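You operate a simulated robot arm through the tools that you are given. There is no shell and no other tool.

Carry out the task below with a simulated two-armed robot. There is one attempt and no reset: what you move stays moved.

## Task
Wipe the black tile and calibrate the gloss meter on it.
Fine: blue pad, put back; head at TILE, press CAL; end with the head at PARK and the meter off. Set down upright: blue pad. Where these are worked on the way, their far stop is far enough and under half their travel is too little: meter head. What is to be rubbed or washed off counts as gone when no trace of it is left.

The check looks at the end state, three seconds after you hand in, the way a careful person would. Anything else that was tipped, shoved, dropped, spilled or broken makes it a failure.

## Robot
Two 7-joint arms with fingered hands on one trunk that stands fixed in place. Base frame: the origin is at the foot of the trunk, x ahead of it, y to its left, z up; the work surface is at about z = 86.6. Readings come in cm, degrees, newtons and seconds.
The left shoulder is at [2, 26.9, 117.2], the right one opposite. Payload 5 kg a hand.
Tool frame (each hand has its own): the origin (TCP) lies between the finger pads and is the grasp point; the fingertips stand 4.2 cm ahead of it; z points along the fingers, y is the line along which they close. Largest opening 20.8 cm; the body of the gripper starts 11.9 cm behind the TCP. The gripper is a hand of 4 fingers: y runs from the thumb to the fingers, the wrist lies at [0, 0, -31.7] in the tool frame.
Orientation is told as [roll, pitch, yaw] about the base's x, y, z axes, in that order, counted from this pose: with the fingers straight down and closing along the base's y, the tool's x points along the base's -x, its y along +y and its z along -z.

## Interface
- The arms move only by the tool servo_tool. It takes "left_deltas", "right_deltas" or both (then of equal length, played together; a hand with none holds still); each is a list of rows, each a list of 6 numbers: the shift along the base's x, y, z in cm, then the turn, a rotation vector about the base's x, y, z in rad. In form: [[dx, dy, dz, wx, wy, wz], ...]. A call has 1 to 20 rows; each row is the pose to reach, as a shift and turn from the pose commanded when the call began. Each row takes 0.2 s and may step no farther than 5 cm and 8.6 degrees from the row before; otherwise, the whole call is refused. A pose out of reach is approached as far as the arm can. The call stops where the force on the tool passes 50 N (or 10 N more than at its start, if that is more) or the arm is blocked; 0.2 s more then pass. In this call time passes only in rows, and 0.2 s behind the last. The reply holds the time, the measured pose of the TCP, the force on the tool along the base axes, the opening and the grip force, in the units named above and with some noise, with the torque about the TCP (base axes, N m) and any sound that the robot's microphone picked up.
- Cameras (640 x 400 px; columns grow to the right, rows downward): "scene" is now at [14.9, 4.11, 143.86]; the picture's right is [0.47, -0.89, 0.00], its down [-0.50, -0.26, -0.83] and it looks along [0.73, 0.38, -0.56] (base axes); focal length 321 px, centre (320, 200). "left" rides on the left gripper at [-9.3, 0.1, -14.6] in its tool frame; the picture's right is [-0.01, -1.00, 0.00], its down [0.84, -0.01, -0.54] and it looks along [0.54, -0.01, 0.84] (tool axes); focal length 280 px, centre (320, 200). "right" rides on the right gripper at [9.3, 0.1, -14.6] in its tool frame; the picture's right is [-0.01, 1.00, 0.00], its down [-0.84, -0.01, -0.54] and it looks along [-0.54, -0.01, 0.84] (tool axes); focal length 280 px, centre (320, 200). There is no depth. A picture from a camera that has moved, and an enlarged one, comes with that camera's place and axes in the base frame and with its lens.
- capture(camera): a new picture of that camera. No time passes.
- raise_lower(by): slides the trunk up (or, below 0, down) by that many cm; the arms and the scene camera ride with it, the base frame stays. It gives what a move gives, with no picture.
- finger_targets(finger1, finger2, finger3, thumb_bend, hand): sets how far each is bent, from 0 (flat) to 100 (curled in); at 30 the hand is open as for a grip, at 70 the pads meet at the TCP. One left out holds its place. A second passes; each finger stops where it meets its share of the squeeze, and holds until it gets a number again. It is the only way to open and close the hand. It gives what a move gives, with no picture; readings hold the bend of each and the force on the fingers (four entries, about 0 where the hand has none), thumb and palm.
- aim_head(pan, tilt): turns the head with the scene camera to pan (to the left, within 80 degrees either way) and tilt (down, from -29 to 69), counted from straight ahead of the robot. It gives what a move gives.
- enlarge(camera, box): a new picture of the part [left, top, right, bottom] of that camera's present view, enlarged. No time passes.
- job_done(): hands the job in; it is judged then, once.

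Places have to be worked out from the pictures, the camera data and where the tool is seen. Open the grippers and draw the arms clear of the work before you hand the job in, unless the task says otherwise.

The tools are called after "Call:" as a command line: name --argument value ..., lists and objects as JSON in quotes. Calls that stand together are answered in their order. servo_tool: Moves the arms, as the interface text tells. Its arguments: {"type":"object","properties":{"left_deltas":{"type":"array","items":{"type":"array","items":{"type":"number"}}},"right_deltas":{"type":"array","items":{"type":"array","items":{"type":"number"}}}},"required":[]} The other tools are called the same way: raise_lower (by) slides the trunk up or down; finger_targets (finger1, finger2, finger3, thumb_bend, hand) moves the fingers one by one; aim_head (pan, tilt) turns the head that bears the scene camera; capture (camera) takes a picture; enlarge (camera, box) takes an enlarged picture of a part of a camera's view; job_done () hands the job in.

At the start:

```text
time: 0.0
left_ee_pos: [38.85, 41.98, 120.27]
left_orientation: [-0.1, 0.1, 20.4]
left_force: [-0.6, -0.1, -0.7]
left_ft_torque: [0.01, -0.01, 0.02]
left_width: 20.78
left_gripper_force: 0.1
left_shape: jaw
left_bend: [30.0, 30.0, 30.0, 30.0]
left_finger forces: [0.1, 0.0, 0.0, 0.0, 0.1, 0.1]
right_ee_pos: [67.49, 0.06, 125.68]
right_orientation: [0.0, 0.1, 20.5]
right_force: [0.3, 0.8, 0.3]
right_ft_torque: [0.02, -0.01, -0.01]
right_width: 20.77
right_gripper_force: 0.2
right_shape: jaw
right_bend: [30.0, 30.0, 30.0, 30.0]
right_finger forces: [0.0, 0.0, 0.0, 0.1, 0.0, 0.0]
trunk travel left (down, up): [-55.0, 7.1]
head pan, tilt: [27.7, 34.3]
```

scene: 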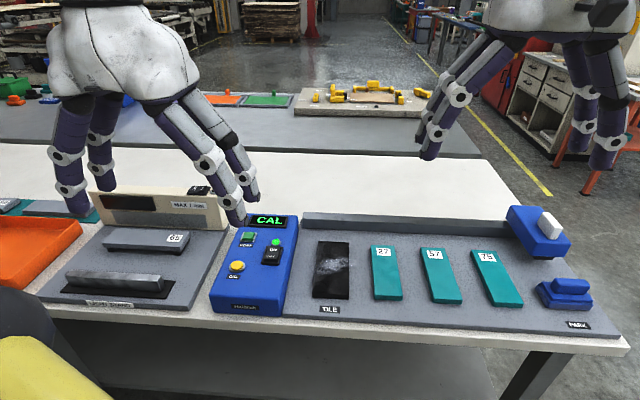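
right: 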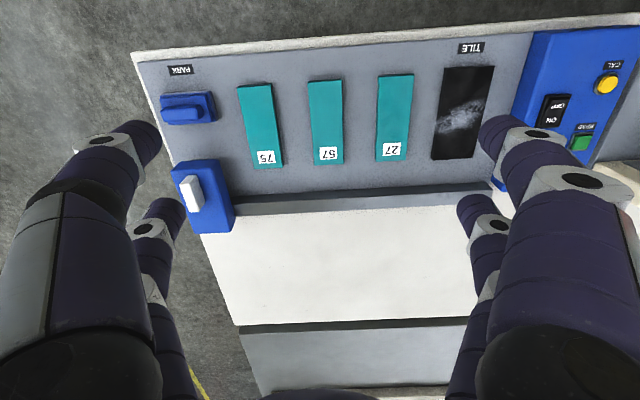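
left: 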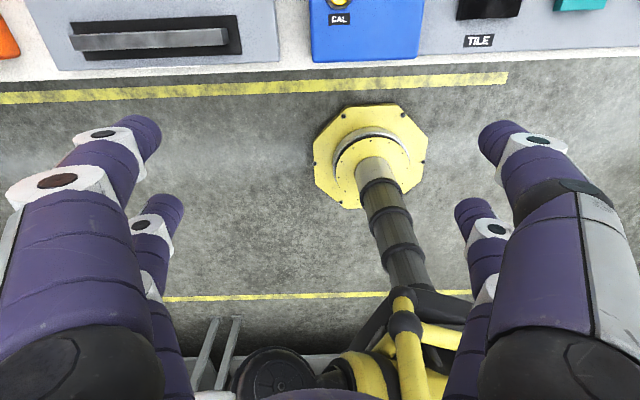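

I'll start by looking closely at the bench: meter box, tile, the two blue things on the right (one perhaps the pad with white part, the other the head at PARK).

Call:
enlarge --camera "scene" --box '[480, 190, 640, 340]'

Call:
enlarge --camera "scene" --box '[200, 200, 360, 320]'

Call:
enlarge --camera "right" --box '[120, 40, 320, 240]'

Call:
enlarge --camera "right" --box '[420, 10, 640, 210]'

```text
2.67 times, centred on (560, 265) of scene
camera zoom: at [14.9, 4.11, 143.86], right [0.47, -0.89, 0.0], down [-0.5, -0.26, -0.83], along [0.73, 0.38, -0.56], focal length 856 px, centre (-320, 27)
```

zoom: 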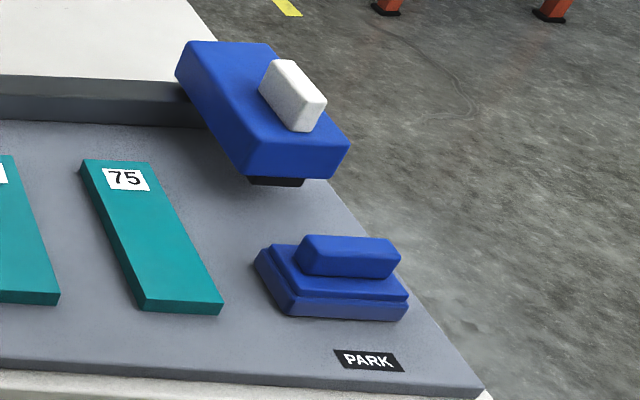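

```text
3.33 times, centred on (280, 260) of scene
camera zoom: at [14.9, 4.11, 143.86], right [0.47, -0.89, 0.0], down [-0.5, -0.26, -0.83], along [0.73, 0.38, -0.56], focal length 1070 px, centre (453, 0)
```

zoom: 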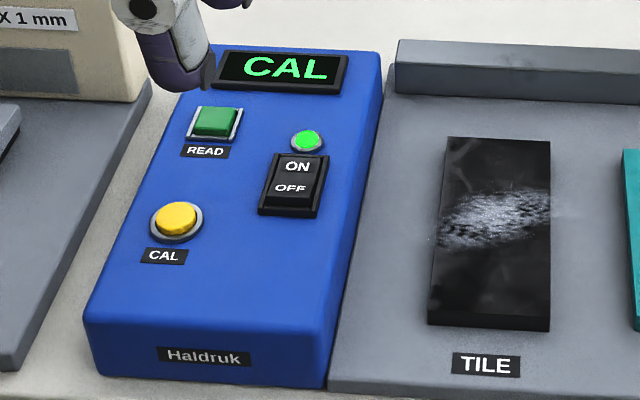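

```text
2.00 times, centred on (220, 140) of right
camera zoom: at [58.7, -3.17, 140.46], right [-0.33, 0.94, 0.0], down [0.79, 0.28, 0.54], along [0.51, 0.18, -0.84], focal length 561 px, centre (520, 320)
```

zoom: 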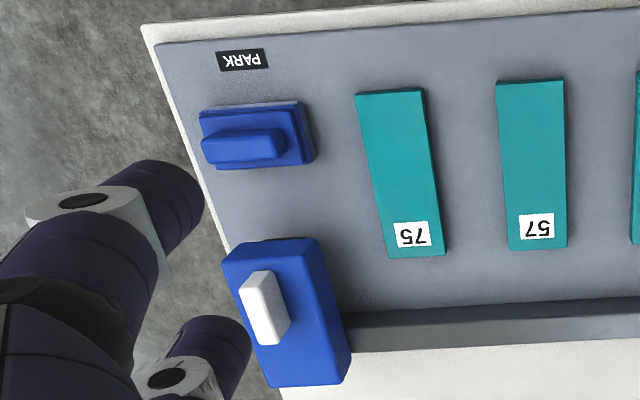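

```text
2.00 times, centred on (530, 110) of right
camera zoom: at [58.7, -3.17, 140.46], right [-0.33, 0.94, 0.0], down [0.79, 0.28, 0.54], along [0.51, 0.18, -0.84], focal length 561 px, centre (-100, 380)
```

zoom: 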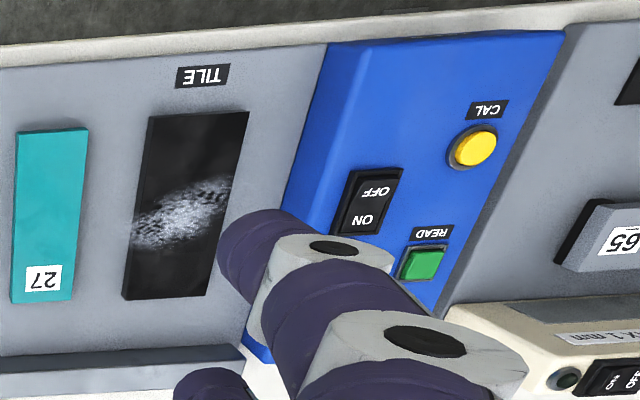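

The meter is on (display "CAL", lamp lit). The head with the white knob sits on the rail at about (92,-16), z≈96.5, the blue pad with its handle is near (79,-21), handle top z≈92, and the tile is centred near (64,26.5), turned about 24°. I bring the right hand above the pad and turn it so that it closes across the handle.

Call:
servo_tool --right_deltas '[[1, -1.75, -1, 0, 0, -0.125], [2, -3.5, -2, 0, 0, -0.25], [3, -5.25, -3, 0, 0, -0.375], [4, -7, -4, 0, 0, -0.5], [5, -8.75, -5, 0, 0, -0.625], [6, -10.5, -6, 0, 0, -0.75], [7, -12.25, -7, 0, 0, -0.875], [8, -14, -8, 0, 0, -1.0], [9, -15.75, -9, 0, 0, -1.125], [10, -17.5, -10, 0, 0, -1.25], [11, -19.25, -11, 0, 0, -1.375], [11.7, -21.1, -12, 0, 0, -1.5]]'

Call:
finger_targets --hand "right" --finger1 50 --finger2 50 --finger3 50 --thumb_bend 50

Call:
capture --camera "right"

Call:
capture --camera "scene"

```text
time: 2.6
left_ee_pos: [38.74, 41.97, 120.15]
left_orientation: [-0.1, 0.1, 20.4]
left_force: [-0.1, -0.1, 0.2]
left_ft_torque: [-0.13, -0.06, 0.01]
left_width: 20.77
left_gripper_force: 0.1
left_shape: jaw
left_bend: [30.0, 30.0, 30.0, 30.0]
left_finger forces: [0.0, 0.1, 0.0, 0.1, 0.0, 0.0]
right_ee_pos: [81.0, -20.35, 115.94]
right_orientation: [-0.4, 1.0, -56.0]
right_force: [-0.4, 0.0, 0.1]
right_ft_torque: [-0.08, -0.07, -0.02]
right_width: 20.78
right_gripper_force: 0.1
right_shape: jaw
right_bend: [30.0, 30.0, 30.0, 30.0]
right_finger forces: [0.1, 0.0, 0.0, 0.0, 0.1, 0.0]
right hand out of reach, approached as far as the arm can: row 11, 12
trunk travel left (down, up): [-55.0, 7.1]
head pan, tilt: [27.7, 34.3]
```

```text
time: 3.6
left_ee_pos: [38.86, 41.84, 120.17]
left_orientation: [0.1, 0.1, 20.4]
left_force: [0.4, -0.3, -1.3]
left_ft_torque: [-0.01, -0.02, 0.01]
left_width: 20.8
left_gripper_force: 0.0
left_shape: jaw
left_bend: [30.0, 30.0, 30.0, 30.0]
left_finger forces: [0.0, 0.1, 0.0, 0.1, 0.0, 0.0]
right_ee_pos: [80.83, -20.36, 115.84]
right_orientation: [-0.4, 1.3, -56.0]
right_force: [-0.7, -0.1, -0.2]
right_ft_torque: [0.01, -0.02, 0.03]
right_width: 11.33
right_gripper_force: 0.0
right_shape: fingers
right_bend: [50.0, 50.0, 50.0, 50.0]
right_finger forces: [0.1, 0.1, 0.0, 0.0, 0.0, 0.0]
trunk travel left (down, up): [-55.0, 7.1]
head pan, tilt: [27.7, 34.3]
```

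```text
taken
camera right: at [76.16, -12.95, 130.82], right [0.84, 0.55, -0.01], down [0.47, -0.71, 0.52], along [0.28, -0.44, -0.85], focal length 280 px, centre (320, 200)
```

right: 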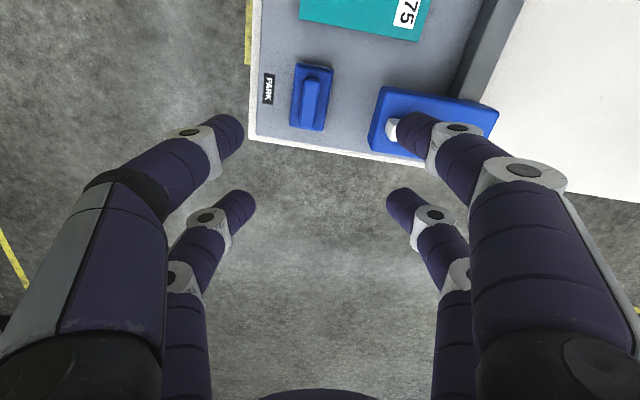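

```text
taken
camera scene: at [14.91, 4.12, 143.86], right [0.47, -0.89, 0.0], down [-0.5, -0.26, -0.83], along [0.73, 0.38, -0.56], focal length 321 px, centre (320, 200)
```

scene: 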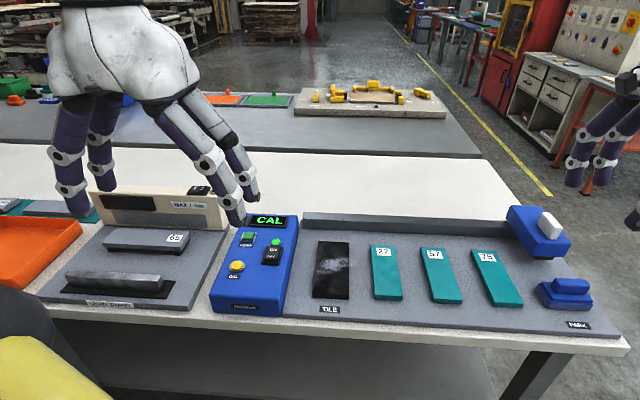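

Upright and high the arm is at its reach limit; lower down it should reach. The pad handle reads about (79.4,-20.8). I go down to z≈103 above it first.

Call:
servo_tool --right_deltas '[[-1, -0.3, -4, 0, 0, 0], [-1.5, -0.5, -8, 0, 0, 0], [-1.5, -0.5, -13, 0, 0, 0]]'

Call:
capture --camera "right"

```text
time: 4.4
left_ee_pos: [38.88, 41.92, 120.1]
left_orientation: [0.0, 0.2, 20.4]
left_force: [0.5, 0.1, 0.2]
left_ft_torque: [0.03, 0.21, 0.01]
left_width: 20.78
left_gripper_force: 0.1
left_shape: jaw
left_bend: [30.0, 30.0, 30.0, 30.0]
left_finger forces: [0.1, 0.1, 0.1, 0.0, 0.1, 0.0]
right_ee_pos: [82.31, -21.59, 103.45]
right_orientation: [-0.7, 2.4, -54.4]
right_force: [1.9, -0.2, 0.3]
right_ft_torque: [0.09, 0.18, -0.01]
right_width: 11.35
right_gripper_force: 0.1
right_shape: fingers
right_bend: [50.0, 50.0, 50.0, 50.0]
right_finger forces: [0.0, 0.0, 0.1, 0.0, 0.0, 0.0]
right hand out of reach, approached as far as the arm can: row 1, 2, 3
trunk travel left (down, up): [-55.0, 7.1]
head pan, tilt: [27.7, 34.3]
```

```text
taken
camera right: at [77.37, -14.36, 118.63], right [0.82, 0.57, -0.01], down [0.5, -0.71, 0.5], along [0.28, -0.42, -0.86], focal length 280 px, centre (320, 200)
```

right: 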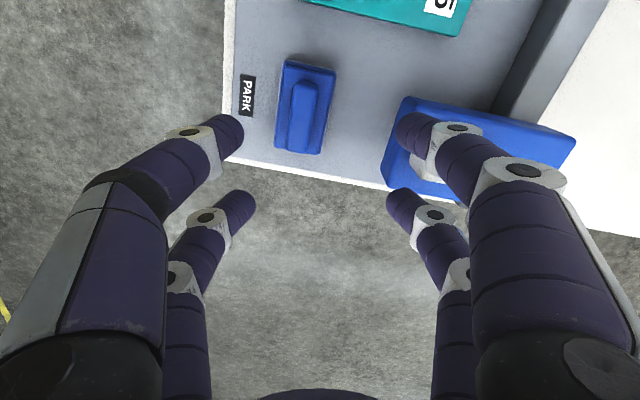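

Turning this way the right wrist stops near yaw -55. I lift away from the bench and try turning the other way to find out whether yaw ≈ +114 (same closing line) can be reached.

Call:
servo_tool --right_deltas '[[-1, 0.5, 2, 0, 0, 0.14], [-2, 1, 4, 0, 0, 0.28], [-3, 1.5, 6, 0, 0, 0.42], [-4, 2, 8, 0, 0, 0.56], [-5, 2, 10, 0, 0, 0.7], [-6, 2, 10, 0, 0, 0.84], [-7, 2, 10, 0, 0, 0.98], [-8, 2, 10, 0, 0, 1.12], [-9, 2, 10, 0, 0, 1.26], [-10, 2, 10, 0, 0, 1.4], [-10, 2, 10, 0, 0, 1.54], [-10, 2, 10, 0, 0, 1.68], [-10, 2, 10, 0, 0, 1.82], [-10, 2, 10, 0, 0, 1.96], [-10, 2, 10, 0, 0, 2.1], [-10, 2, 10, 0, 0, 2.24], [-10, 2, 10, 0, 0, 2.38], [-10, 2, 10, 0, 0, 2.52], [-10, 2, 10, 0, 0, 2.66], [-10, 2, 10, 0, 0, 2.8]]'

```text
time: 8.6
left_ee_pos: [38.91, 41.88, 120.28]
left_orientation: [0.0, 0.0, 20.4]
left_force: [0.6, -1.0, 0.2]
left_ft_torque: [0.04, 0.04, 0.01]
left_width: 20.81
left_gripper_force: 0.2
left_shape: jaw
left_bend: [30.0, 30.0, 30.0, 30.0]
left_finger forces: [0.1, 0.0, 0.0, 0.0, 0.0, 0.0]
right_ee_pos: [71.85, -19.62, 113.65]
right_orientation: [-0.5, 1.3, 104.5]
right_force: [0.6, -0.2, -0.6]
right_ft_torque: [-0.01, 0.02, -0.02]
right_width: 11.34
right_gripper_force: 0.0
right_shape: fingers
right_bend: [50.0, 50.0, 50.0, 50.0]
right_finger forces: [0.0, 0.0, 0.0, 0.0, 0.0, 0.1]
trunk travel left (down, up): [-55.0, 7.1]
head pan, tilt: [27.7, 34.3]
```

The other turning direction works (yaw 104 reached freely). I aim the head at the right hand to see the digit shapes and the clearance to the meter head.

Call:
aim_head --pan -15 --tilt 32

Call:
capture --camera "scene"

Call:
capture --camera "right"

```text
time: 9.7
left_ee_pos: [38.76, 41.86, 120.33]
left_orientation: [0.0, 0.1, 20.4]
left_force: [-0.3, -0.5, 0.0]
left_ft_torque: [-0.01, -0.03, 0.02]
left_width: 20.82
left_gripper_force: 0.0
left_shape: jaw
left_bend: [30.0, 30.0, 30.0, 30.0]
left_finger forces: [0.0, 0.0, 0.0, 0.1, 0.0, 0.1]
right_ee_pos: [71.78, -19.46, 113.64]
right_orientation: [-0.4, 1.2, 104.3]
right_force: [0.4, -0.7, 0.3]
right_ft_torque: [0.03, 0.04, 0.04]
right_width: 11.3
right_gripper_force: 0.1
right_shape: fingers
right_bend: [50.0, 50.0, 50.0, 50.0]
right_finger forces: [0.0, 0.1, 0.0, 0.0, 0.0, 0.1]
trunk travel left (down, up): [-55.0, 7.1]
head pan, tilt: [-15.0, 32.0]
```

```text
taken
camera scene: at [15.74, -2.31, 144.22], right [-0.26, -0.97, 0.0], down [-0.51, 0.14, -0.85], along [0.82, -0.22, -0.53], focal length 321 px, centre (320, 200)
```

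scene: 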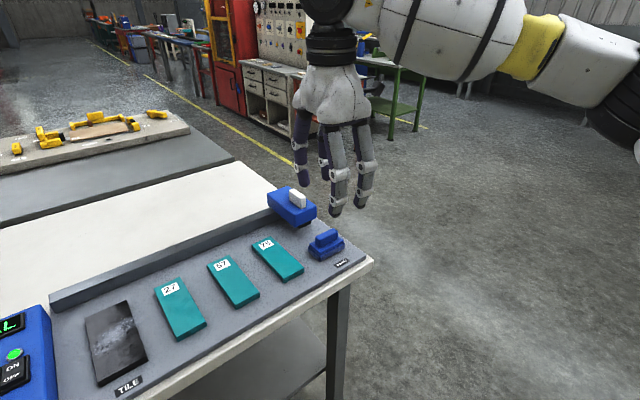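

```text
taken
camera right: at [73.81, -28.44, 128.56], right [-0.97, -0.23, -0.01], down [-0.2, 0.83, 0.52], along [-0.12, 0.51, -0.85], focal length 280 px, centre (320, 200)
```

right: 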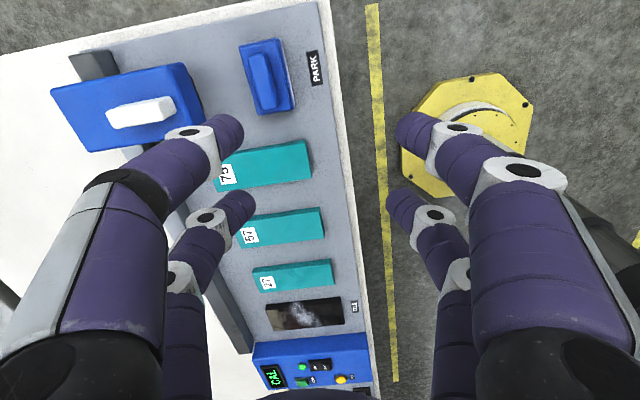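

The view shows the pad handle near (79.1,-21.2) and the meter head's front edge about 8 cm beyond it. I bend the thumb separately to learn which digits it moves, and line up above the pad at yaw 114.

Call:
finger_targets --hand "right" --thumb_bend 62

Call:
servo_tool --right_deltas '[[2, -0.4, -1, 0.01, 0.007, 0.09], [4, -0.8, -3, 0.02, 0.014, 0.175], [6, -1.2, -6, 0.02, 0.014, 0.175], [7.4, -1.6, -8.6, 0.02, 0.014, 0.175]]'

Call:
capture --camera "right"

Call:
enlarge --camera "scene" --box '[220, 60, 420, 300]'

```text
time: 10.7
left_ee_pos: [38.81, 41.92, 120.18]
left_orientation: [0.1, 0.0, 20.4]
left_force: [0.6, -0.3, 0.3]
left_ft_torque: [0.01, 0.0, 0.0]
left_width: 20.8
left_gripper_force: 0.0
left_shape: jaw
left_bend: [30.0, 30.0, 30.0, 30.0]
left_finger forces: [0.0, 0.1, 0.0, 0.1, 0.0, 0.0]
right_ee_pos: [71.81, -19.56, 113.55]
right_orientation: [-0.5, 1.1, 104.5]
right_force: [-0.1, 0.0, -0.3]
right_ft_torque: [0.02, 0.01, -0.02]
right_width: 8.17
right_gripper_force: 0.1
right_shape: fingers
right_bend: [50.0, 50.0, 50.0, 62.0]
right_finger forces: [0.1, 0.0, 0.0, 0.1, 0.0, 0.0]
trunk travel left (down, up): [-55.0, 7.1]
head pan, tilt: [-15.0, 32.0]
```

```text
time: 11.7
left_ee_pos: [38.88, 41.88, 120.12]
left_orientation: [0.2, 0.0, 20.4]
left_force: [-0.1, -0.4, 0.3]
left_ft_torque: [0.03, 0.06, 0.03]
left_width: 20.79
left_gripper_force: 0.1
left_shape: jaw
left_bend: [30.0, 30.0, 30.0, 30.0]
left_finger forces: [0.0, 0.0, 0.0, 0.0, 0.1, 0.0]
right_ee_pos: [79.2, -21.28, 104.97]
right_orientation: [0.0, -0.2, 114.4]
right_force: [1.2, -0.2, 0.5]
right_ft_torque: [0.04, 0.01, -0.03]
right_width: 8.17
right_gripper_force: 0.1
right_shape: fingers
right_bend: [50.0, 50.0, 50.0, 62.0]
right_finger forces: [0.0, 0.0, 0.0, 0.0, 0.1, 0.0]
trunk travel left (down, up): [-55.0, 7.1]
head pan, tilt: [-15.0, 32.0]
```

```text
taken
camera right: at [82.99, -29.89, 119.76], right [-0.92, -0.4, 0.0], down [-0.34, 0.77, 0.54], along [-0.22, 0.5, -0.84], focal length 280 px, centre (320, 200)
```

right: 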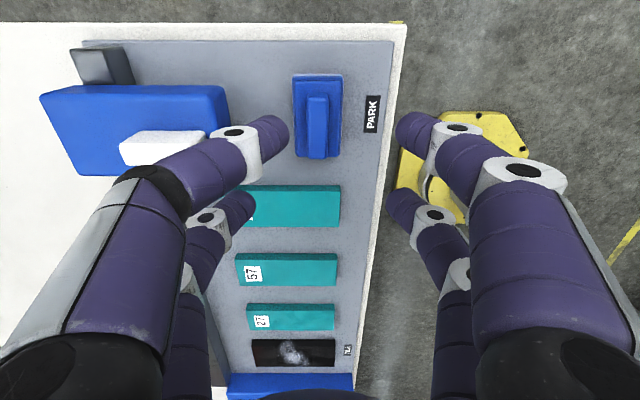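

```text
1.67 times, centred on (320, 180) of scene
camera zoom: at [15.77, -2.35, 144.21], right [-0.26, -0.97, 0.0], down [-0.51, 0.14, -0.85], along [0.82, -0.22, -0.53], focal length 535 px, centre (320, 233)
```

zoom: 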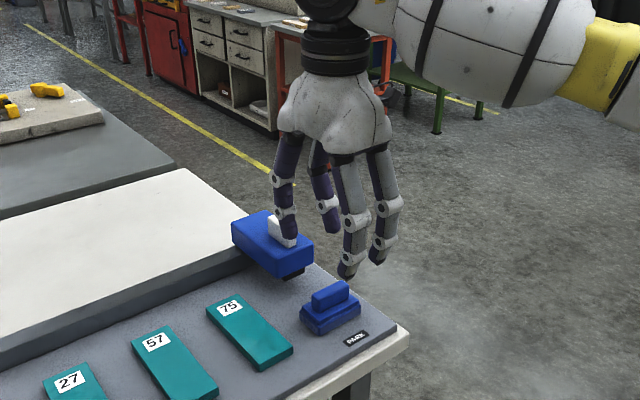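

The hand is aligned with the handle (seen at about (79.4,-21.3)). The thumb is one of two far-side digits; I bend all to 60 for a narrow opening and check the view.

Call:
finger_targets --hand "right" --finger1 60 --finger2 58 --finger3 58 --thumb_bend 60

Call:
servo_tool --right_deltas '[[0, -0.1, -3, 0, 0, 0]]'

Call:
capture --camera "right"

Call:
enlarge --camera "scene" --box '[220, 100, 420, 300]'

```text
time: 12.7
left_ee_pos: [38.79, 41.92, 120.26]
left_orientation: [0.0, 0.0, 20.3]
left_force: [0.7, 0.0, 0.9]
left_ft_torque: [0.04, -0.03, 0.02]
left_width: 20.79
left_gripper_force: 0.2
left_shape: jaw
left_bend: [30.0, 30.0, 30.0, 30.0]
left_finger forces: [0.1, 0.0, 0.0, 0.0, 0.0, 0.0]
right_ee_pos: [79.05, -21.21, 104.94]
right_orientation: [0.0, -0.2, 114.4]
right_force: [0.7, -0.1, -0.3]
right_ft_torque: [-0.03, -0.01, 0.01]
right_width: 6.07
right_gripper_force: 0.1
right_shape: fingers
right_bend: [60.0, 57.0, 57.0, 60.0]
right_finger forces: [0.1, 0.0, 0.0, 0.0, 0.0, 0.0]
trunk travel left (down, up): [-55.0, 7.1]
head pan, tilt: [-15.0, 32.0]
```

```text
time: 13.1
left_ee_pos: [38.95, 41.8, 120.18]
left_orientation: [0.0, 0.0, 20.5]
left_force: [1.6, -0.7, -0.5]
left_ft_torque: [0.02, 0.1, -0.01]
left_width: 20.79
left_gripper_force: 0.1
left_shape: jaw
left_bend: [30.0, 30.0, 30.0, 30.0]
left_finger forces: [0.0, 0.0, 0.0, 0.0, 0.1, 0.0]
right_ee_pos: [79.25, -21.46, 101.86]
right_orientation: [0.0, -0.3, 114.4]
right_force: [0.8, -0.9, 0.7]
right_ft_torque: [0.1, 0.12, 0.03]
right_width: 6.07
right_gripper_force: 0.1
right_shape: fingers
right_bend: [60.0, 57.0, 57.0, 60.0]
right_finger forces: [0.0, 0.1, 0.0, 0.0, 0.0, 0.0]
trunk travel left (down, up): [-55.0, 7.1]
head pan, tilt: [-15.0, 32.0]
```

```text
taken
camera right: at [82.97, -30.12, 116.6], right [-0.92, -0.4, 0.0], down [-0.34, 0.77, 0.54], along [-0.22, 0.5, -0.84], focal length 280 px, centre (320, 200)
```

right: 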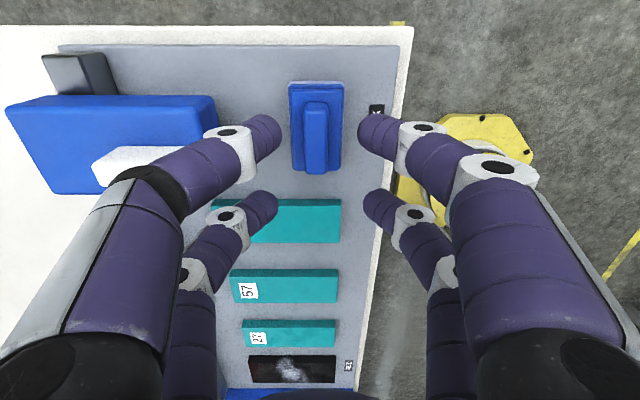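

```text
2.00 times, centred on (320, 200) of scene
camera zoom: at [15.85, -2.38, 144.19], right [-0.26, -0.97, 0.0], down [-0.51, 0.14, -0.85], along [0.82, -0.22, -0.53], focal length 642 px, centre (320, 200)
```

zoom: 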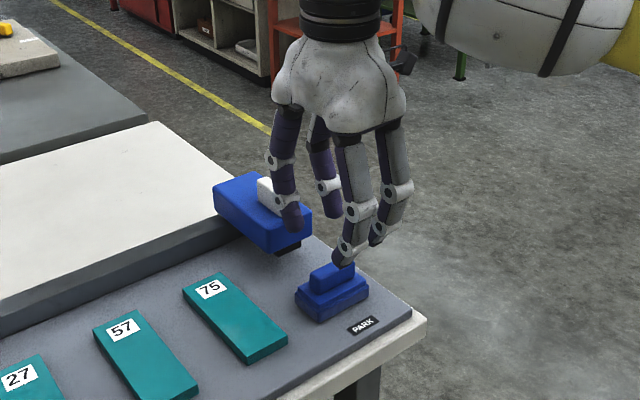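

The handle sits centred between the digits and the meter head's front face is about 8.4 cm from the grasp line, the knuckle about 7 cm. I descend to z≈97 and look again.

Call:
servo_tool --right_deltas '[[0, 0, -2.5, 0, 0, 0], [0, 0, -5, 0, 0, 0]]'

Call:
capture --camera "right"

Call:
enlarge --camera "scene" --box '[260, 140, 400, 280]'

```text
time: 13.7
left_ee_pos: [38.88, 41.92, 120.26]
left_orientation: [-0.1, 0.0, 20.4]
left_force: [-0.2, -0.1, 0.4]
left_ft_torque: [-0.04, 0.0, 0.06]
left_width: 20.79
left_gripper_force: 0.1
left_shape: jaw
left_bend: [30.0, 30.0, 30.0, 30.0]
left_finger forces: [0.0, 0.0, 0.0, 0.1, 0.0, 0.0]
right_ee_pos: [79.28, -21.54, 96.94]
right_orientation: [0.0, 0.0, 114.5]
right_force: [0.5, 0.4, 0.8]
right_ft_torque: [-0.01, -0.01, 0.0]
right_width: 6.07
right_gripper_force: 0.1
right_shape: fingers
right_bend: [60.0, 57.0, 57.0, 60.0]
right_finger forces: [0.1, 0.0, 0.0, 0.0, 0.0, 0.0]
trunk travel left (down, up): [-55.0, 7.1]
head pan, tilt: [-15.0, 32.0]
```

```text
taken
camera right: at [83.01, -30.17, 111.76], right [-0.92, -0.4, 0.0], down [-0.34, 0.77, 0.54], along [-0.22, 0.5, -0.84], focal length 280 px, centre (320, 200)
```

right: 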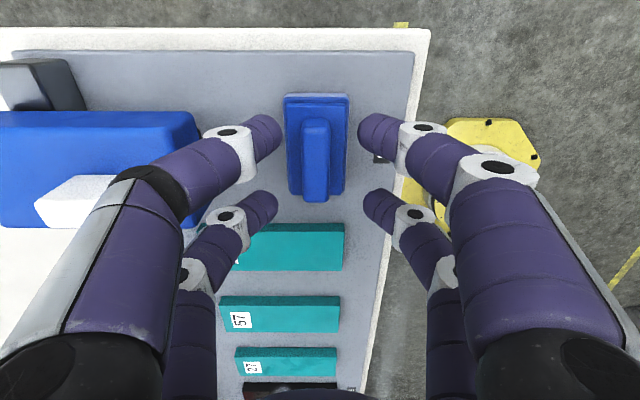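

```text
2.86 times, centred on (330, 210) of scene
camera zoom: at [15.71, -2.29, 144.22], right [-0.26, -0.97, 0.0], down [-0.51, 0.14, -0.85], along [0.82, -0.22, -0.53], focal length 917 px, centre (291, 171)
```

zoom: 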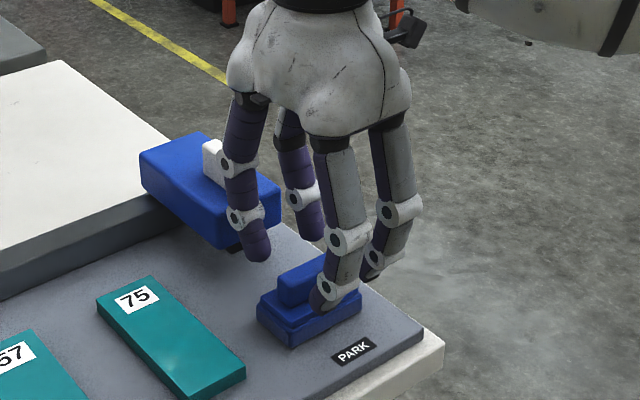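

Still well lined up; the handle centre is about 0.5 cm further right than the grasp point. I shift a little and lower so the tips straddle the handle.

Call:
servo_tool --right_deltas '[[0.2, -0.4, -1, 0, 0, 0], [0.2, -0.4, -2, 0, 0, 0], [0.2, -0.4, -2.7, 0, 0, 0]]'

Call:
capture --camera "right"

Call:
enlarge --camera "scene" --box '[260, 140, 400, 280]'

```text
time: 14.5
left_ee_pos: [38.88, 41.85, 120.2]
left_orientation: [0.0, 0.0, 20.5]
left_force: [0.1, -0.4, 0.6]
left_ft_torque: [-0.01, 0.03, 0.01]
left_width: 20.8
left_gripper_force: 0.1
left_shape: jaw
left_bend: [30.0, 30.0, 30.0, 30.0]
left_finger forces: [0.0, 0.1, 0.0, 0.0, 0.0, 0.1]
right_ee_pos: [79.53, -21.74, 94.06]
right_orientation: [0.0, -0.3, 114.4]
right_force: [0.4, -0.2, 0.3]
right_ft_torque: [-0.02, 0.02, -0.01]
right_width: 6.05
right_gripper_force: 0.0
right_shape: fingers
right_bend: [60.0, 57.0, 57.0, 60.0]
right_finger forces: [0.0, 0.0, 0.0, 0.0, 0.0, 0.0]
trunk travel left (down, up): [-55.0, 7.1]
head pan, tilt: [-15.0, 32.0]
```

```text
taken
camera right: at [83.2, -30.46, 108.85], right [-0.92, -0.4, 0.0], down [-0.34, 0.77, 0.54], along [-0.22, 0.5, -0.84], focal length 280 px, centre (320, 200)
```

right: 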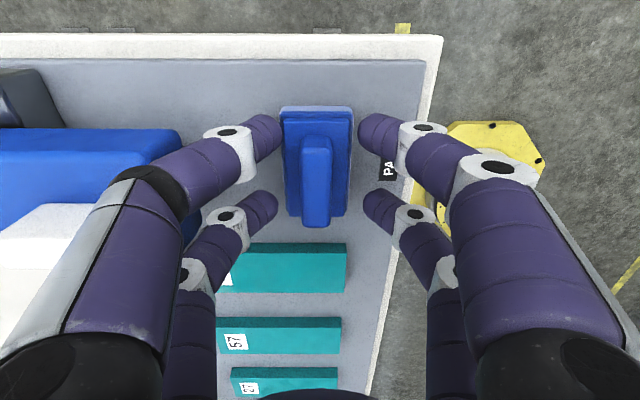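

```text
2.86 times, centred on (330, 210) of scene
camera zoom: at [15.75, -2.33, 144.21], right [-0.26, -0.97, 0.0], down [-0.51, 0.14, -0.85], along [0.82, -0.22, -0.53], focal length 917 px, centre (291, 171)
```

zoom: 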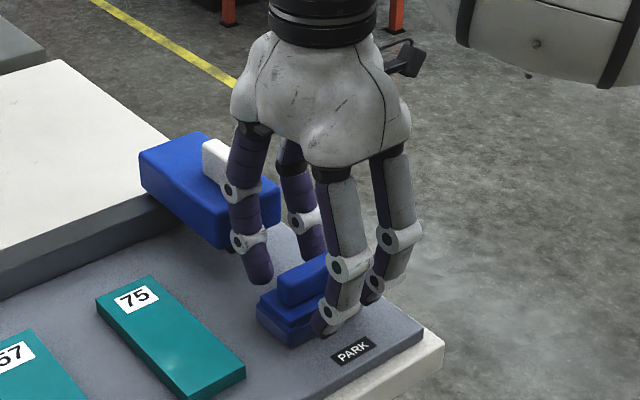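

The tips straddle the handle, about level with its lower part. I close on it.

Call:
finger_targets --hand "right" --finger1 68 --finger2 68 --finger3 68 --thumb_bend 68

Call:
capture --camera "right"

Call:
enlarge --camera "scene" --box '[260, 140, 400, 280]'

```text
time: 15.5
left_ee_pos: [38.86, 41.95, 120.28]
left_orientation: [0.0, 0.1, 20.4]
left_force: [-0.1, -0.7, -0.4]
left_ft_torque: [0.02, 0.04, 0.02]
left_width: 20.78
left_gripper_force: 0.1
left_shape: jaw
left_bend: [30.0, 30.0, 30.0, 30.0]
left_finger forces: [0.0, 0.1, 0.1, 0.0, 0.0, 0.0]
right_ee_pos: [79.42, -21.77, 94.11]
right_orientation: [0.0, -0.3, 114.4]
right_force: [1.2, 0.2, 2.5]
right_ft_torque: [0.1, 0.04, -0.01]
right_width: 3.06
right_gripper_force: 9.5
right_shape: fingers
right_bend: [65.0, 65.0, 65.0, 67.0]
right_finger forces: [3.7, 4.4, 7.4, 0.1, 3.4, 0.0]
trunk travel left (down, up): [-55.0, 7.1]
head pan, tilt: [-15.0, 32.0]
```

```text
taken
camera right: at [83.19, -30.44, 108.89], right [-0.92, -0.4, 0.0], down [-0.34, 0.77, 0.54], along [-0.22, 0.5, -0.84], focal length 280 px, centre (320, 200)
```

right: 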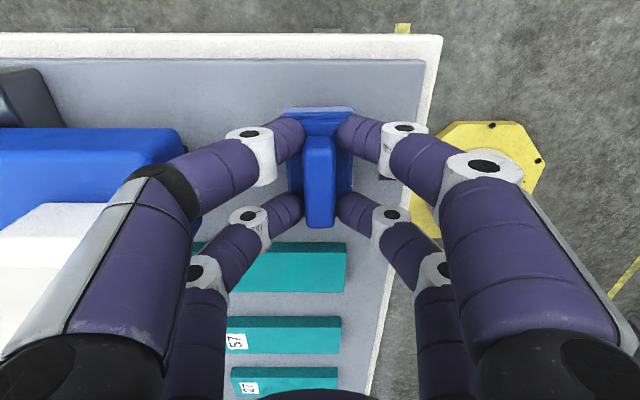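

```text
2.86 times, centred on (330, 210) of scene
camera zoom: at [15.73, -2.32, 144.22], right [-0.26, -0.97, 0.0], down [-0.51, 0.14, -0.85], along [0.82, -0.22, -0.53], focal length 917 px, centre (291, 171)
```

zoom: 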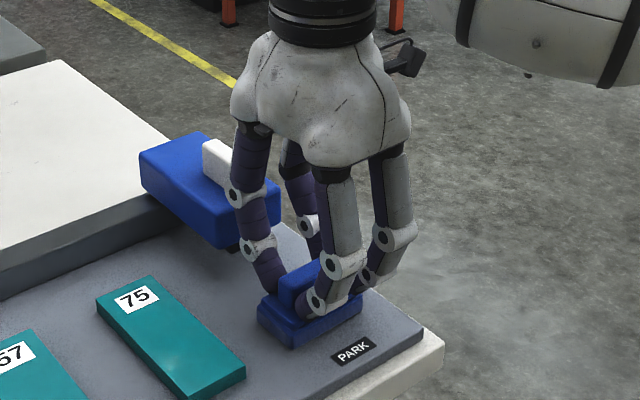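

Grip is on the handle (width 3.1). I tighten and lift a little to test.

Call:
finger_targets --hand "right" --finger1 80 --finger2 80 --finger3 80 --thumb_bend 80

Call:
servo_tool --right_deltas '[[0, 0, 1, 0, 0, 0], [0, 0, 2, 0, 0, 0], [0, 0, 4, 0, 0, 0]]'

Call:
capture --camera "right"

Call:
enlarge --camera "scene" --box '[260, 140, 400, 280]'

```text
time: 16.5
left_ee_pos: [38.73, 42.12, 120.29]
left_orientation: [-0.1, 0.0, 20.5]
left_force: [0.1, -0.4, -0.4]
left_ft_torque: [0.02, 0.04, 0.01]
left_width: 20.79
left_gripper_force: 0.1
left_shape: jaw
left_bend: [30.0, 30.0, 30.0, 30.0]
left_finger forces: [0.0, 0.0, 0.1, 0.0, 0.0, 0.0]
right_ee_pos: [79.46, -21.7, 94.34]
right_orientation: [-0.1, -0.2, 114.4]
right_force: [11.5, 1.5, 22.6]
right_ft_torque: [-0.13, -0.13, 0.0]
right_width: 3.11
right_gripper_force: 37.1
right_shape: fingers
right_bend: [61.0, 62.0, 71.0, 73.0]
right_finger forces: [18.4, 15.3, 13.1, 0.0, 27.1, 0.0]
trunk travel left (down, up): [-55.0, 7.1]
head pan, tilt: [-15.0, 32.0]
```

```text
time: 17.3
left_ee_pos: [38.84, 41.98, 120.21]
left_orientation: [0.0, -0.1, 20.4]
left_force: [-0.5, 0.5, -0.4]
left_ft_torque: [0.01, -0.09, -0.01]
left_width: 20.8
left_gripper_force: 0.1
left_shape: jaw
left_bend: [30.0, 30.0, 30.0, 30.0]
left_finger forces: [0.0, 0.0, 0.0, 0.0, 0.0, 0.1]
right_ee_pos: [79.17, -21.89, 98.15]
right_orientation: [0.0, -0.3, 114.4]
right_force: [-0.2, -0.1, -0.9]
right_ft_torque: [-0.06, -0.04, 0.03]
right_width: 3.14
right_gripper_force: 30.4
right_shape: fingers
right_bend: [61.0, 61.0, 71.0, 73.0]
right_finger forces: [16.5, 14.8, 7.7, 0.1, 21.1, 0.1]
trunk travel left (down, up): [-55.0, 7.1]
head pan, tilt: [-15.0, 32.0]
```

```text
taken
camera right: at [82.9, -30.51, 112.99], right [-0.92, -0.4, 0.0], down [-0.34, 0.77, 0.54], along [-0.22, 0.5, -0.84], focal length 280 px, centre (320, 200)
```

right: 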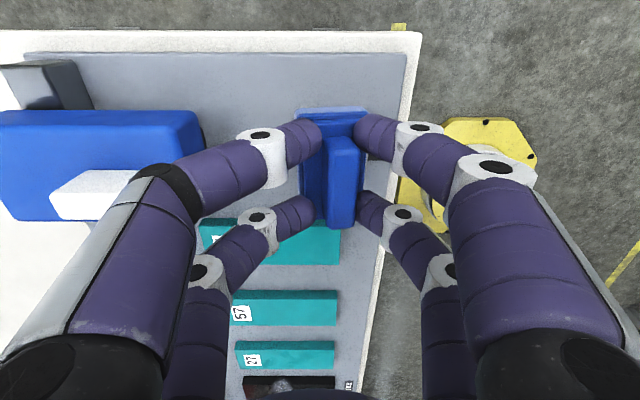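

```text
2.86 times, centred on (330, 210) of scene
camera zoom: at [15.68, -2.31, 144.22], right [-0.26, -0.97, 0.0], down [-0.51, 0.14, -0.85], along [0.82, -0.22, -0.53], focal length 917 px, centre (291, 171)
```

zoom: 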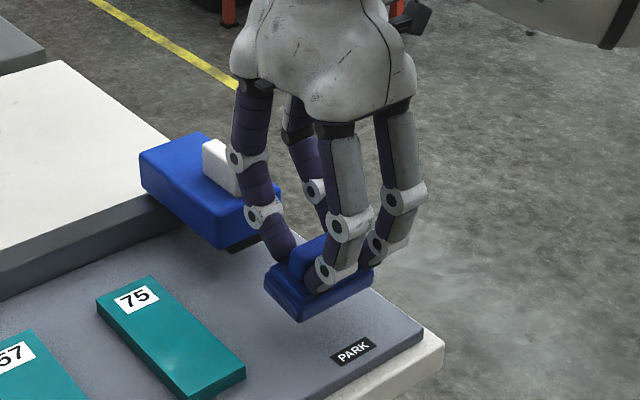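

The pad is held, shifted about 1 cm toward the near side in the grip. I raise it and carry it over to above the tile (≈(64,26.5)), while the left hand moves aside.

Call:
servo_tool --right_deltas '[[0, 0, 4, 0, 0, 0], [0, 0, 8, 0, 0, 0], [-1, 3.4, 8, 0, 0, 0], [-2, 6.9, 8, 0, 0, 0], [-3, 10.3, 8, 0, 0, 0], [-4, 13.8, 8, 0, 0, 0], [-5.1, 17.2, 8, 0, 0, 0], [-6.1, 20.7, 8, 0, 0, 0], [-7.1, 24.1, 8, 0, 0, 0], [-8.1, 27.6, 8, 0, 0, 0], [-9.2, 31, 8, 0, 0, 0], [-10.2, 34.5, 8, 0, 0, 0], [-11.2, 38, 8, 0, 0, 0], [-12.2, 41.5, 8, 0, 0, 0], [-13.3, 45, 8, 0, 0, 0], [-14.4, 48.8, 8, 0, 0, 0]]' --left_deltas '[[-0.5, 1, 0, 0, 0, 0], [-1, 2, 0, 0, 0, 0], [-1.5, 3, 0, 0, 0, 0], [-2, 4, 0, 0, 0, 0], [-2.5, 5, 0, 0, 0, 0], [-3, 6, 0, 0, 0, 0], [-3.5, 7, 0, 0, 0, 0], [-4, 8, 0, 0, 0, 0], [-4.5, 9, 0, 0, 0, 0], [-5, 10, 0, 0, 0, 0], [-5.5, 11, 0, 0, 0, 0], [-6, 12, 0, 0, 0, 0], [-6.5, 13, 0, 0, 0, 0], [-7, 14, 0, 0, 0, 0], [-7, 14, 0, 0, 0, 0], [-7, 14, 0, 0, 0, 0]]'

Call:
aim_head --pan 20 --tilt 40

Call:
capture --camera "right"

Call:
capture --camera "scene"

```text
time: 20.7
left_ee_pos: [32.1, 55.85, 120.25]
left_orientation: [0.0, 0.0, 20.3]
left_force: [-0.3, -0.7, -0.5]
left_ft_torque: [0.1, 0.12, -0.01]
left_width: 20.8
left_gripper_force: 0.0
left_shape: jaw
left_bend: [30.0, 30.0, 30.0, 30.0]
left_finger forces: [0.0, 0.0, 0.0, 0.1, 0.0, 0.0]
right_ee_pos: [66.34, 25.71, 106.32]
right_orientation: [0.0, -0.5, 113.1]
right_force: [0.2, -1.1, -1.1]
right_ft_torque: [0.04, 0.09, 0.0]
right_width: 3.11
right_gripper_force: 29.8
right_shape: fingers
right_bend: [61.0, 61.0, 71.0, 73.0]
right_finger forces: [15.9, 14.6, 7.8, 0.0, 20.9, 0.1]
trunk travel left (down, up): [-55.0, 7.1]
head pan, tilt: [-15.0, 32.0]
```

```text
time: 21.7
left_ee_pos: [32.0, 55.99, 120.25]
left_orientation: [0.0, -0.1, 20.3]
left_force: [-0.1, 0.9, 0.2]
left_ft_torque: [0.01, -0.03, 0.0]
left_width: 20.8
left_gripper_force: 0.0
left_shape: jaw
left_bend: [30.0, 30.0, 30.0, 30.0]
left_finger forces: [0.0, 0.1, 0.1, 0.1, 0.0, 0.0]
right_ee_pos: [66.11, 25.84, 106.53]
right_orientation: [0.0, -0.4, 113.3]
right_force: [-0.8, 0.9, -0.6]
right_ft_torque: [-0.04, 0.0, 0.0]
right_width: 3.12
right_gripper_force: 30.0
right_shape: fingers
right_bend: [61.0, 61.0, 71.0, 73.0]
right_finger forces: [15.9, 14.6, 7.8, 0.1, 20.9, 0.1]
trunk travel left (down, up): [-55.0, 7.1]
head pan, tilt: [20.0, 40.0]
```

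```text
taken
camera right: at [69.77, 17.01, 121.2], right [-0.92, -0.38, 0.0], down [-0.32, 0.77, 0.54], along [-0.21, 0.5, -0.84], focal length 280 px, centre (320, 200)
```

right: 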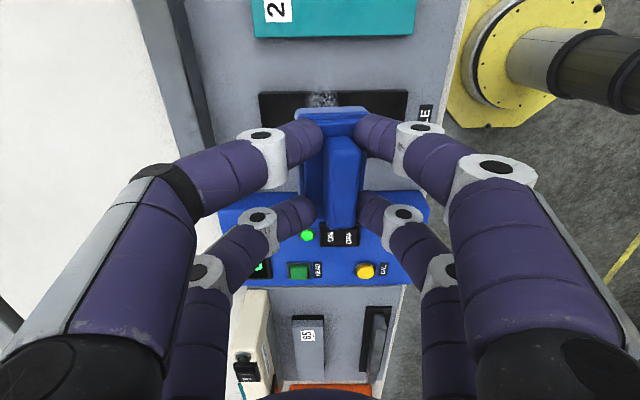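

```text
taken
camera scene: at [15.07, 2.93, 143.0], right [0.34, -0.94, 0.0], down [-0.6, -0.22, -0.77], along [0.72, 0.26, -0.64], focal length 321 px, centre (320, 200)
```

scene: 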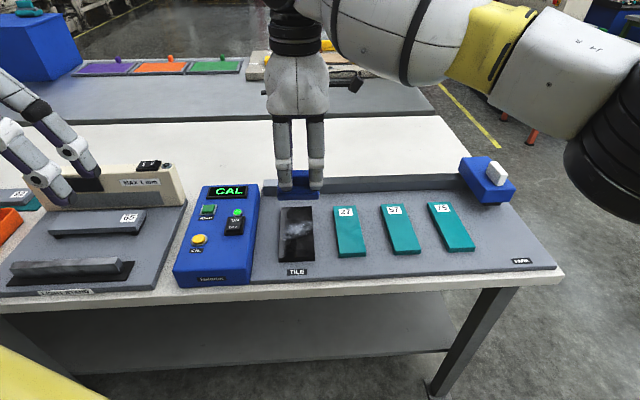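

The tile's middle works out to about (64.0,26.5), and the pad sits some 1.5 cm to the right of it. I lower toward the tile to TCP z≈98 and check again.

Call:
servo_tool --right_deltas '[[0, 0, -3, 0, 0, 0], [0, 0, -6, 0, 0, 0], [0, 0, -8.4, 0, 0, 0], [0, 0, -8.4, 0, 0, 0]]'

Call:
capture --camera "right"

Call:
enlarge --camera "scene" --box '[170, 100, 410, 300]'

```text
time: 22.7
left_ee_pos: [31.9, 55.8, 120.29]
left_orientation: [0.0, -0.1, 20.4]
left_force: [-0.1, 0.5, 0.6]
left_ft_torque: [0.02, -0.06, 0.04]
left_width: 20.79
left_gripper_force: 0.0
left_shape: jaw
left_bend: [30.0, 30.0, 30.0, 30.0]
left_finger forces: [0.1, 0.0, 0.1, 0.0, 0.0, 0.0]
right_ee_pos: [64.71, 26.87, 97.73]
right_orientation: [0.1, -0.1, 114.4]
right_force: [0.1, -0.2, 0.9]
right_ft_torque: [0.07, -0.06, -0.02]
right_width: 3.12
right_gripper_force: 29.5
right_shape: fingers
right_bend: [61.0, 61.0, 71.0, 73.0]
right_finger forces: [15.9, 14.5, 7.6, 0.0, 21.0, 0.0]
trunk travel left (down, up): [-55.0, 7.1]
head pan, tilt: [20.0, 40.0]
```

```text
taken
camera right: at [68.55, 18.25, 112.42], right [-0.92, -0.4, 0.0], down [-0.34, 0.77, 0.54], along [-0.22, 0.5, -0.84], focal length 280 px, centre (320, 200)
```

right: 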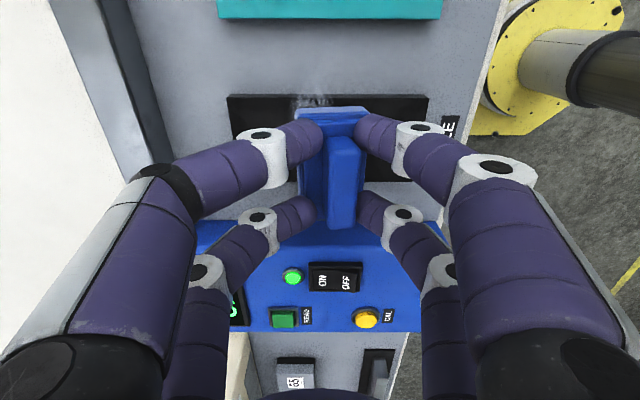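

```text
2.00 times, centred on (290, 200) of scene
camera zoom: at [15.02, 2.86, 143.01], right [0.34, -0.94, 0.0], down [-0.6, -0.22, -0.77], along [0.72, 0.26, -0.64], focal length 642 px, centre (380, 200)
```

zoom: 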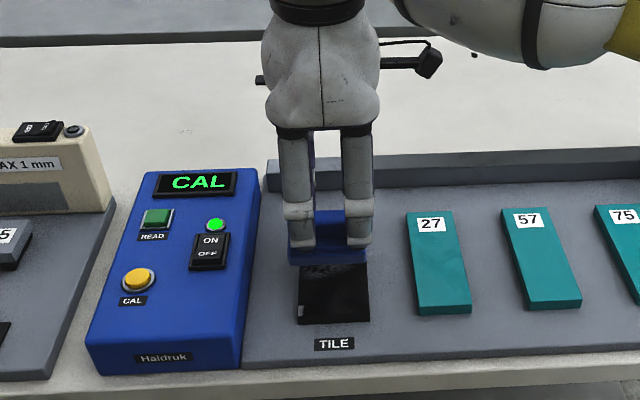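

Pad is centred over the tile across its width. I lower in small steps until contact.

Call:
servo_tool --right_deltas '[[0, 0, -0.8, 0, 0, 0], [0, 0, -1.4, 0, 0, 0], [0, 0, -2.0, 0, 0, 0], [0, 0, -2.4, 0, 0, 0]]'

```text
time: 23.7
left_ee_pos: [31.81, 55.98, 120.52]
left_orientation: [0.1, -0.1, 20.3]
left_force: [-0.6, -0.1, 0.3]
left_ft_torque: [-0.01, 0.05, -0.01]
left_width: 20.77
left_gripper_force: 0.2
left_shape: jaw
left_bend: [30.0, 30.0, 30.0, 30.0]
left_finger forces: [0.1, 0.0, 0.1, 0.1, 0.1, 0.1]
right_ee_pos: [64.88, 27.01, 95.78]
right_orientation: [-0.2, -0.1, 114.4]
right_force: [1.4, 0.7, 37.2]
right_ft_torque: [-0.67, 1.03, -0.02]
right_width: 3.11
right_gripper_force: 46.9
right_shape: fingers
right_bend: [60.0, 61.0, 71.0, 73.0]
right_finger forces: [33.3, 25.7, 9.8, 0.0, 25.4, 0.0]
trunk travel left (down, up): [-55.0, 7.1]
head pan, tilt: [20.0, 40.0]
```

Contact at TCP z≈95.8 with 37 N. I ease up slightly and rub along the tile's length, ±5 cm.

Call:
servo_tool --right_deltas '[[0.91, 0.41, 0.2, 0, 0, 0], [1.82, 0.83, 0.2, 0, 0, 0], [2.73, 1.24, 0.2, 0, 0, 0], [3.64, 1.65, 0.2, 0, 0, 0], [4.55, 2.06, 0.2, 0, 0, 0], [3.64, 1.65, 0.2, 0, 0, 0], [2.73, 1.24, 0.2, 0, 0, 0], [1.82, 0.83, 0.2, 0, 0, 0], [0.91, 0.41, 0.2, 0, 0, 0], [0, 0, 0.2, 0, 0, 0], [-0.91, -0.41, 0.2, 0, 0, 0], [-1.82, -0.83, 0.2, 0, 0, 0], [-2.73, -1.24, 0.2, 0, 0, 0], [-3.64, -1.65, 0.2, 0, 0, 0], [-4.55, -2.06, 0.2, 0, 0, 0], [-3.64, -1.65, 0.2, 0, 0, 0], [-2.73, -1.24, 0.2, 0, 0, 0], [-1.82, -0.83, 0.2, 0, 0, 0], [-0.91, -0.41, 0.2, 0, 0, 0], [0, 0, 0.2, 0, 0, 0]]'

Call:
capture --camera "right"

Call:
enlarge --camera "scene" --box '[220, 150, 380, 290]'

```text
time: 25.5
left_ee_pos: [31.95, 55.91, 120.32]
left_orientation: [0.0, 0.1, 20.4]
left_force: [1.2, 0.1, 0.0]
left_ft_torque: [-0.09, 0.1, -0.01]
left_width: 20.77
left_gripper_force: 0.2
left_shape: jaw
left_bend: [30.0, 30.0, 30.0, 30.0]
left_finger forces: [0.0, 0.0, 0.1, 0.0, 0.0, 0.0]
right_ee_pos: [69.18, 25.72, 95.86]
right_orientation: [-0.1, -0.1, 112.3]
right_force: [-0.4, -2.9, 29.9]
right_ft_torque: [-0.38, 0.97, 0.03]
right_width: 2.36
right_gripper_force: 41.5
right_shape: fingers
right_bend: [60.0, 62.0, 74.0, 77.0]
right_finger forces: [25.0, 13.6, 24.8, 0.0, 19.7, 0.1]
trunk travel left (down, up): [-55.0, 7.1]
head pan, tilt: [20.0, 40.0]
stopped in row 8 (right hand): the force on the tool passed its limit at 56 N (the readings are from after the stop); the commanded pose is now the measured one
```

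```text
taken
camera right: at [72.56, 16.94, 110.56], right [-0.93, -0.37, 0.0], down [-0.31, 0.78, 0.54], along [-0.2, 0.5, -0.84], focal length 280 px, centre (320, 200)
```

right: 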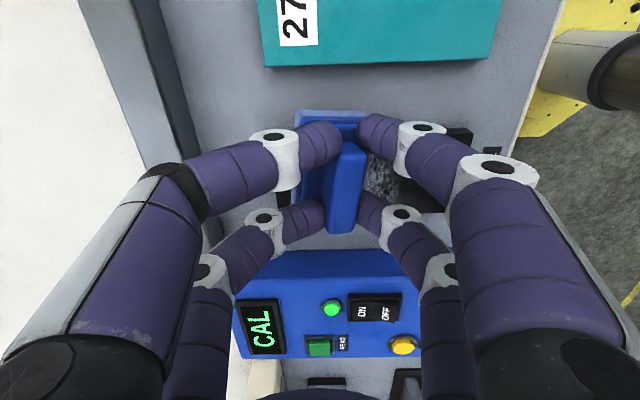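

```text
2.86 times, centred on (300, 220) of scene
camera zoom: at [15.01, 2.93, 143.02], right [0.34, -0.94, 0.0], down [-0.6, -0.22, -0.77], along [0.72, 0.26, -0.64], focal length 917 px, centre (377, 143)
```

zoom: 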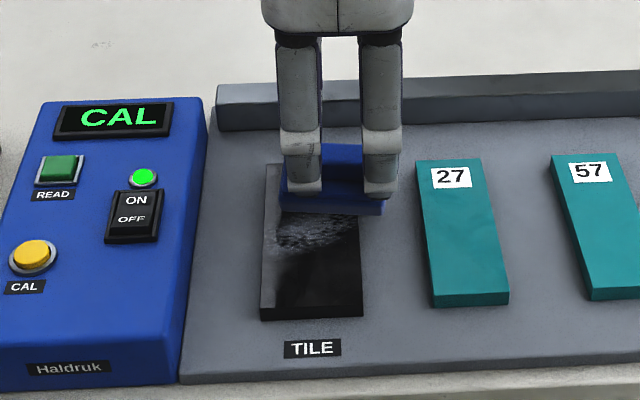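

The right arm hit its reach limit on the far stroke (it drifted right) and the pad has tilted in the grip. I lift slightly, go back over the tile's middle, where I will set the pad flat and regrip; the left arm has better reach here for the rubbing.

Call:
servo_tool --right_deltas '[[0, 0, 0.8, 0, 0, 0], [-0.3, 0.1, 1.6, 0, 0, 0.01], [-2, 0.6, 1.6, 0, 0, 0.02], [-4, 1.1, 1.6, 0, 0, 0.037], [-4.9, 1.2, 1.6, 0, 0, 0.037], [-4.9, 1.2, 1.6, 0, 0, 0.037]]'

Call:
capture --camera "right"

Call:
enlarge --camera "scene" --box '[220, 150, 380, 290]'

```text
time: 26.9
left_ee_pos: [32.04, 56.03, 120.36]
left_orientation: [-0.1, 0.0, 20.4]
left_force: [-0.2, -1.1, -0.2]
left_ft_torque: [0.0, -0.01, -0.06]
left_width: 20.78
left_gripper_force: 0.0
left_shape: jaw
left_bend: [30.0, 30.0, 30.0, 30.0]
left_finger forces: [0.0, 0.0, 0.0, 0.0, 0.0, 0.0]
right_ee_pos: [63.9, 27.26, 97.22]
right_orientation: [-0.2, -0.1, 114.9]
right_force: [-0.5, 0.1, -0.8]
right_ft_torque: [0.01, -0.06, 0.03]
right_width: 2.29
right_gripper_force: 29.9
right_shape: fingers
right_bend: [60.0, 62.0, 73.0, 77.0]
right_finger forces: [14.3, 13.6, 17.7, 0.1, 14.4, 0.1]
trunk travel left (down, up): [-55.0, 7.1]
head pan, tilt: [20.0, 40.0]
```

```text
taken
camera right: at [67.62, 18.64, 112.05], right [-0.91, -0.41, 0.0], down [-0.34, 0.77, 0.54], along [-0.22, 0.5, -0.84], focal length 280 px, centre (320, 200)
```

right: 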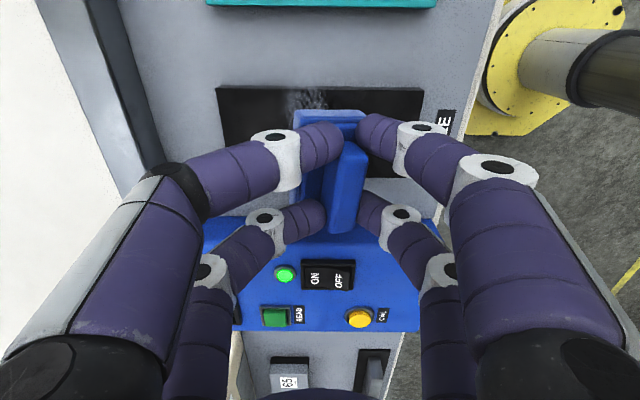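

```text
2.86 times, centred on (300, 220) of scene
camera zoom: at [15.05, 2.92, 143.0], right [0.34, -0.94, 0.0], down [-0.6, -0.22, -0.77], along [0.72, 0.26, -0.64], focal length 917 px, centre (377, 143)
```

zoom: 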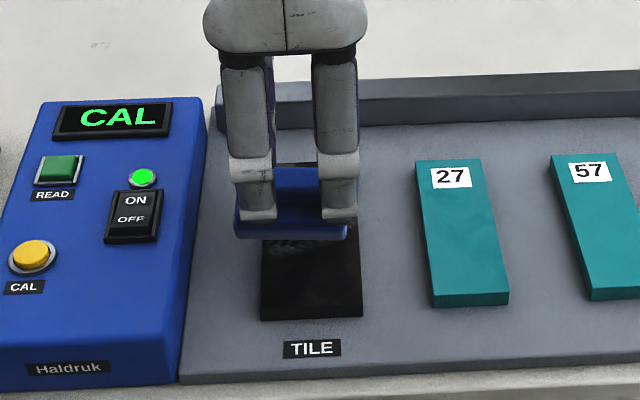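

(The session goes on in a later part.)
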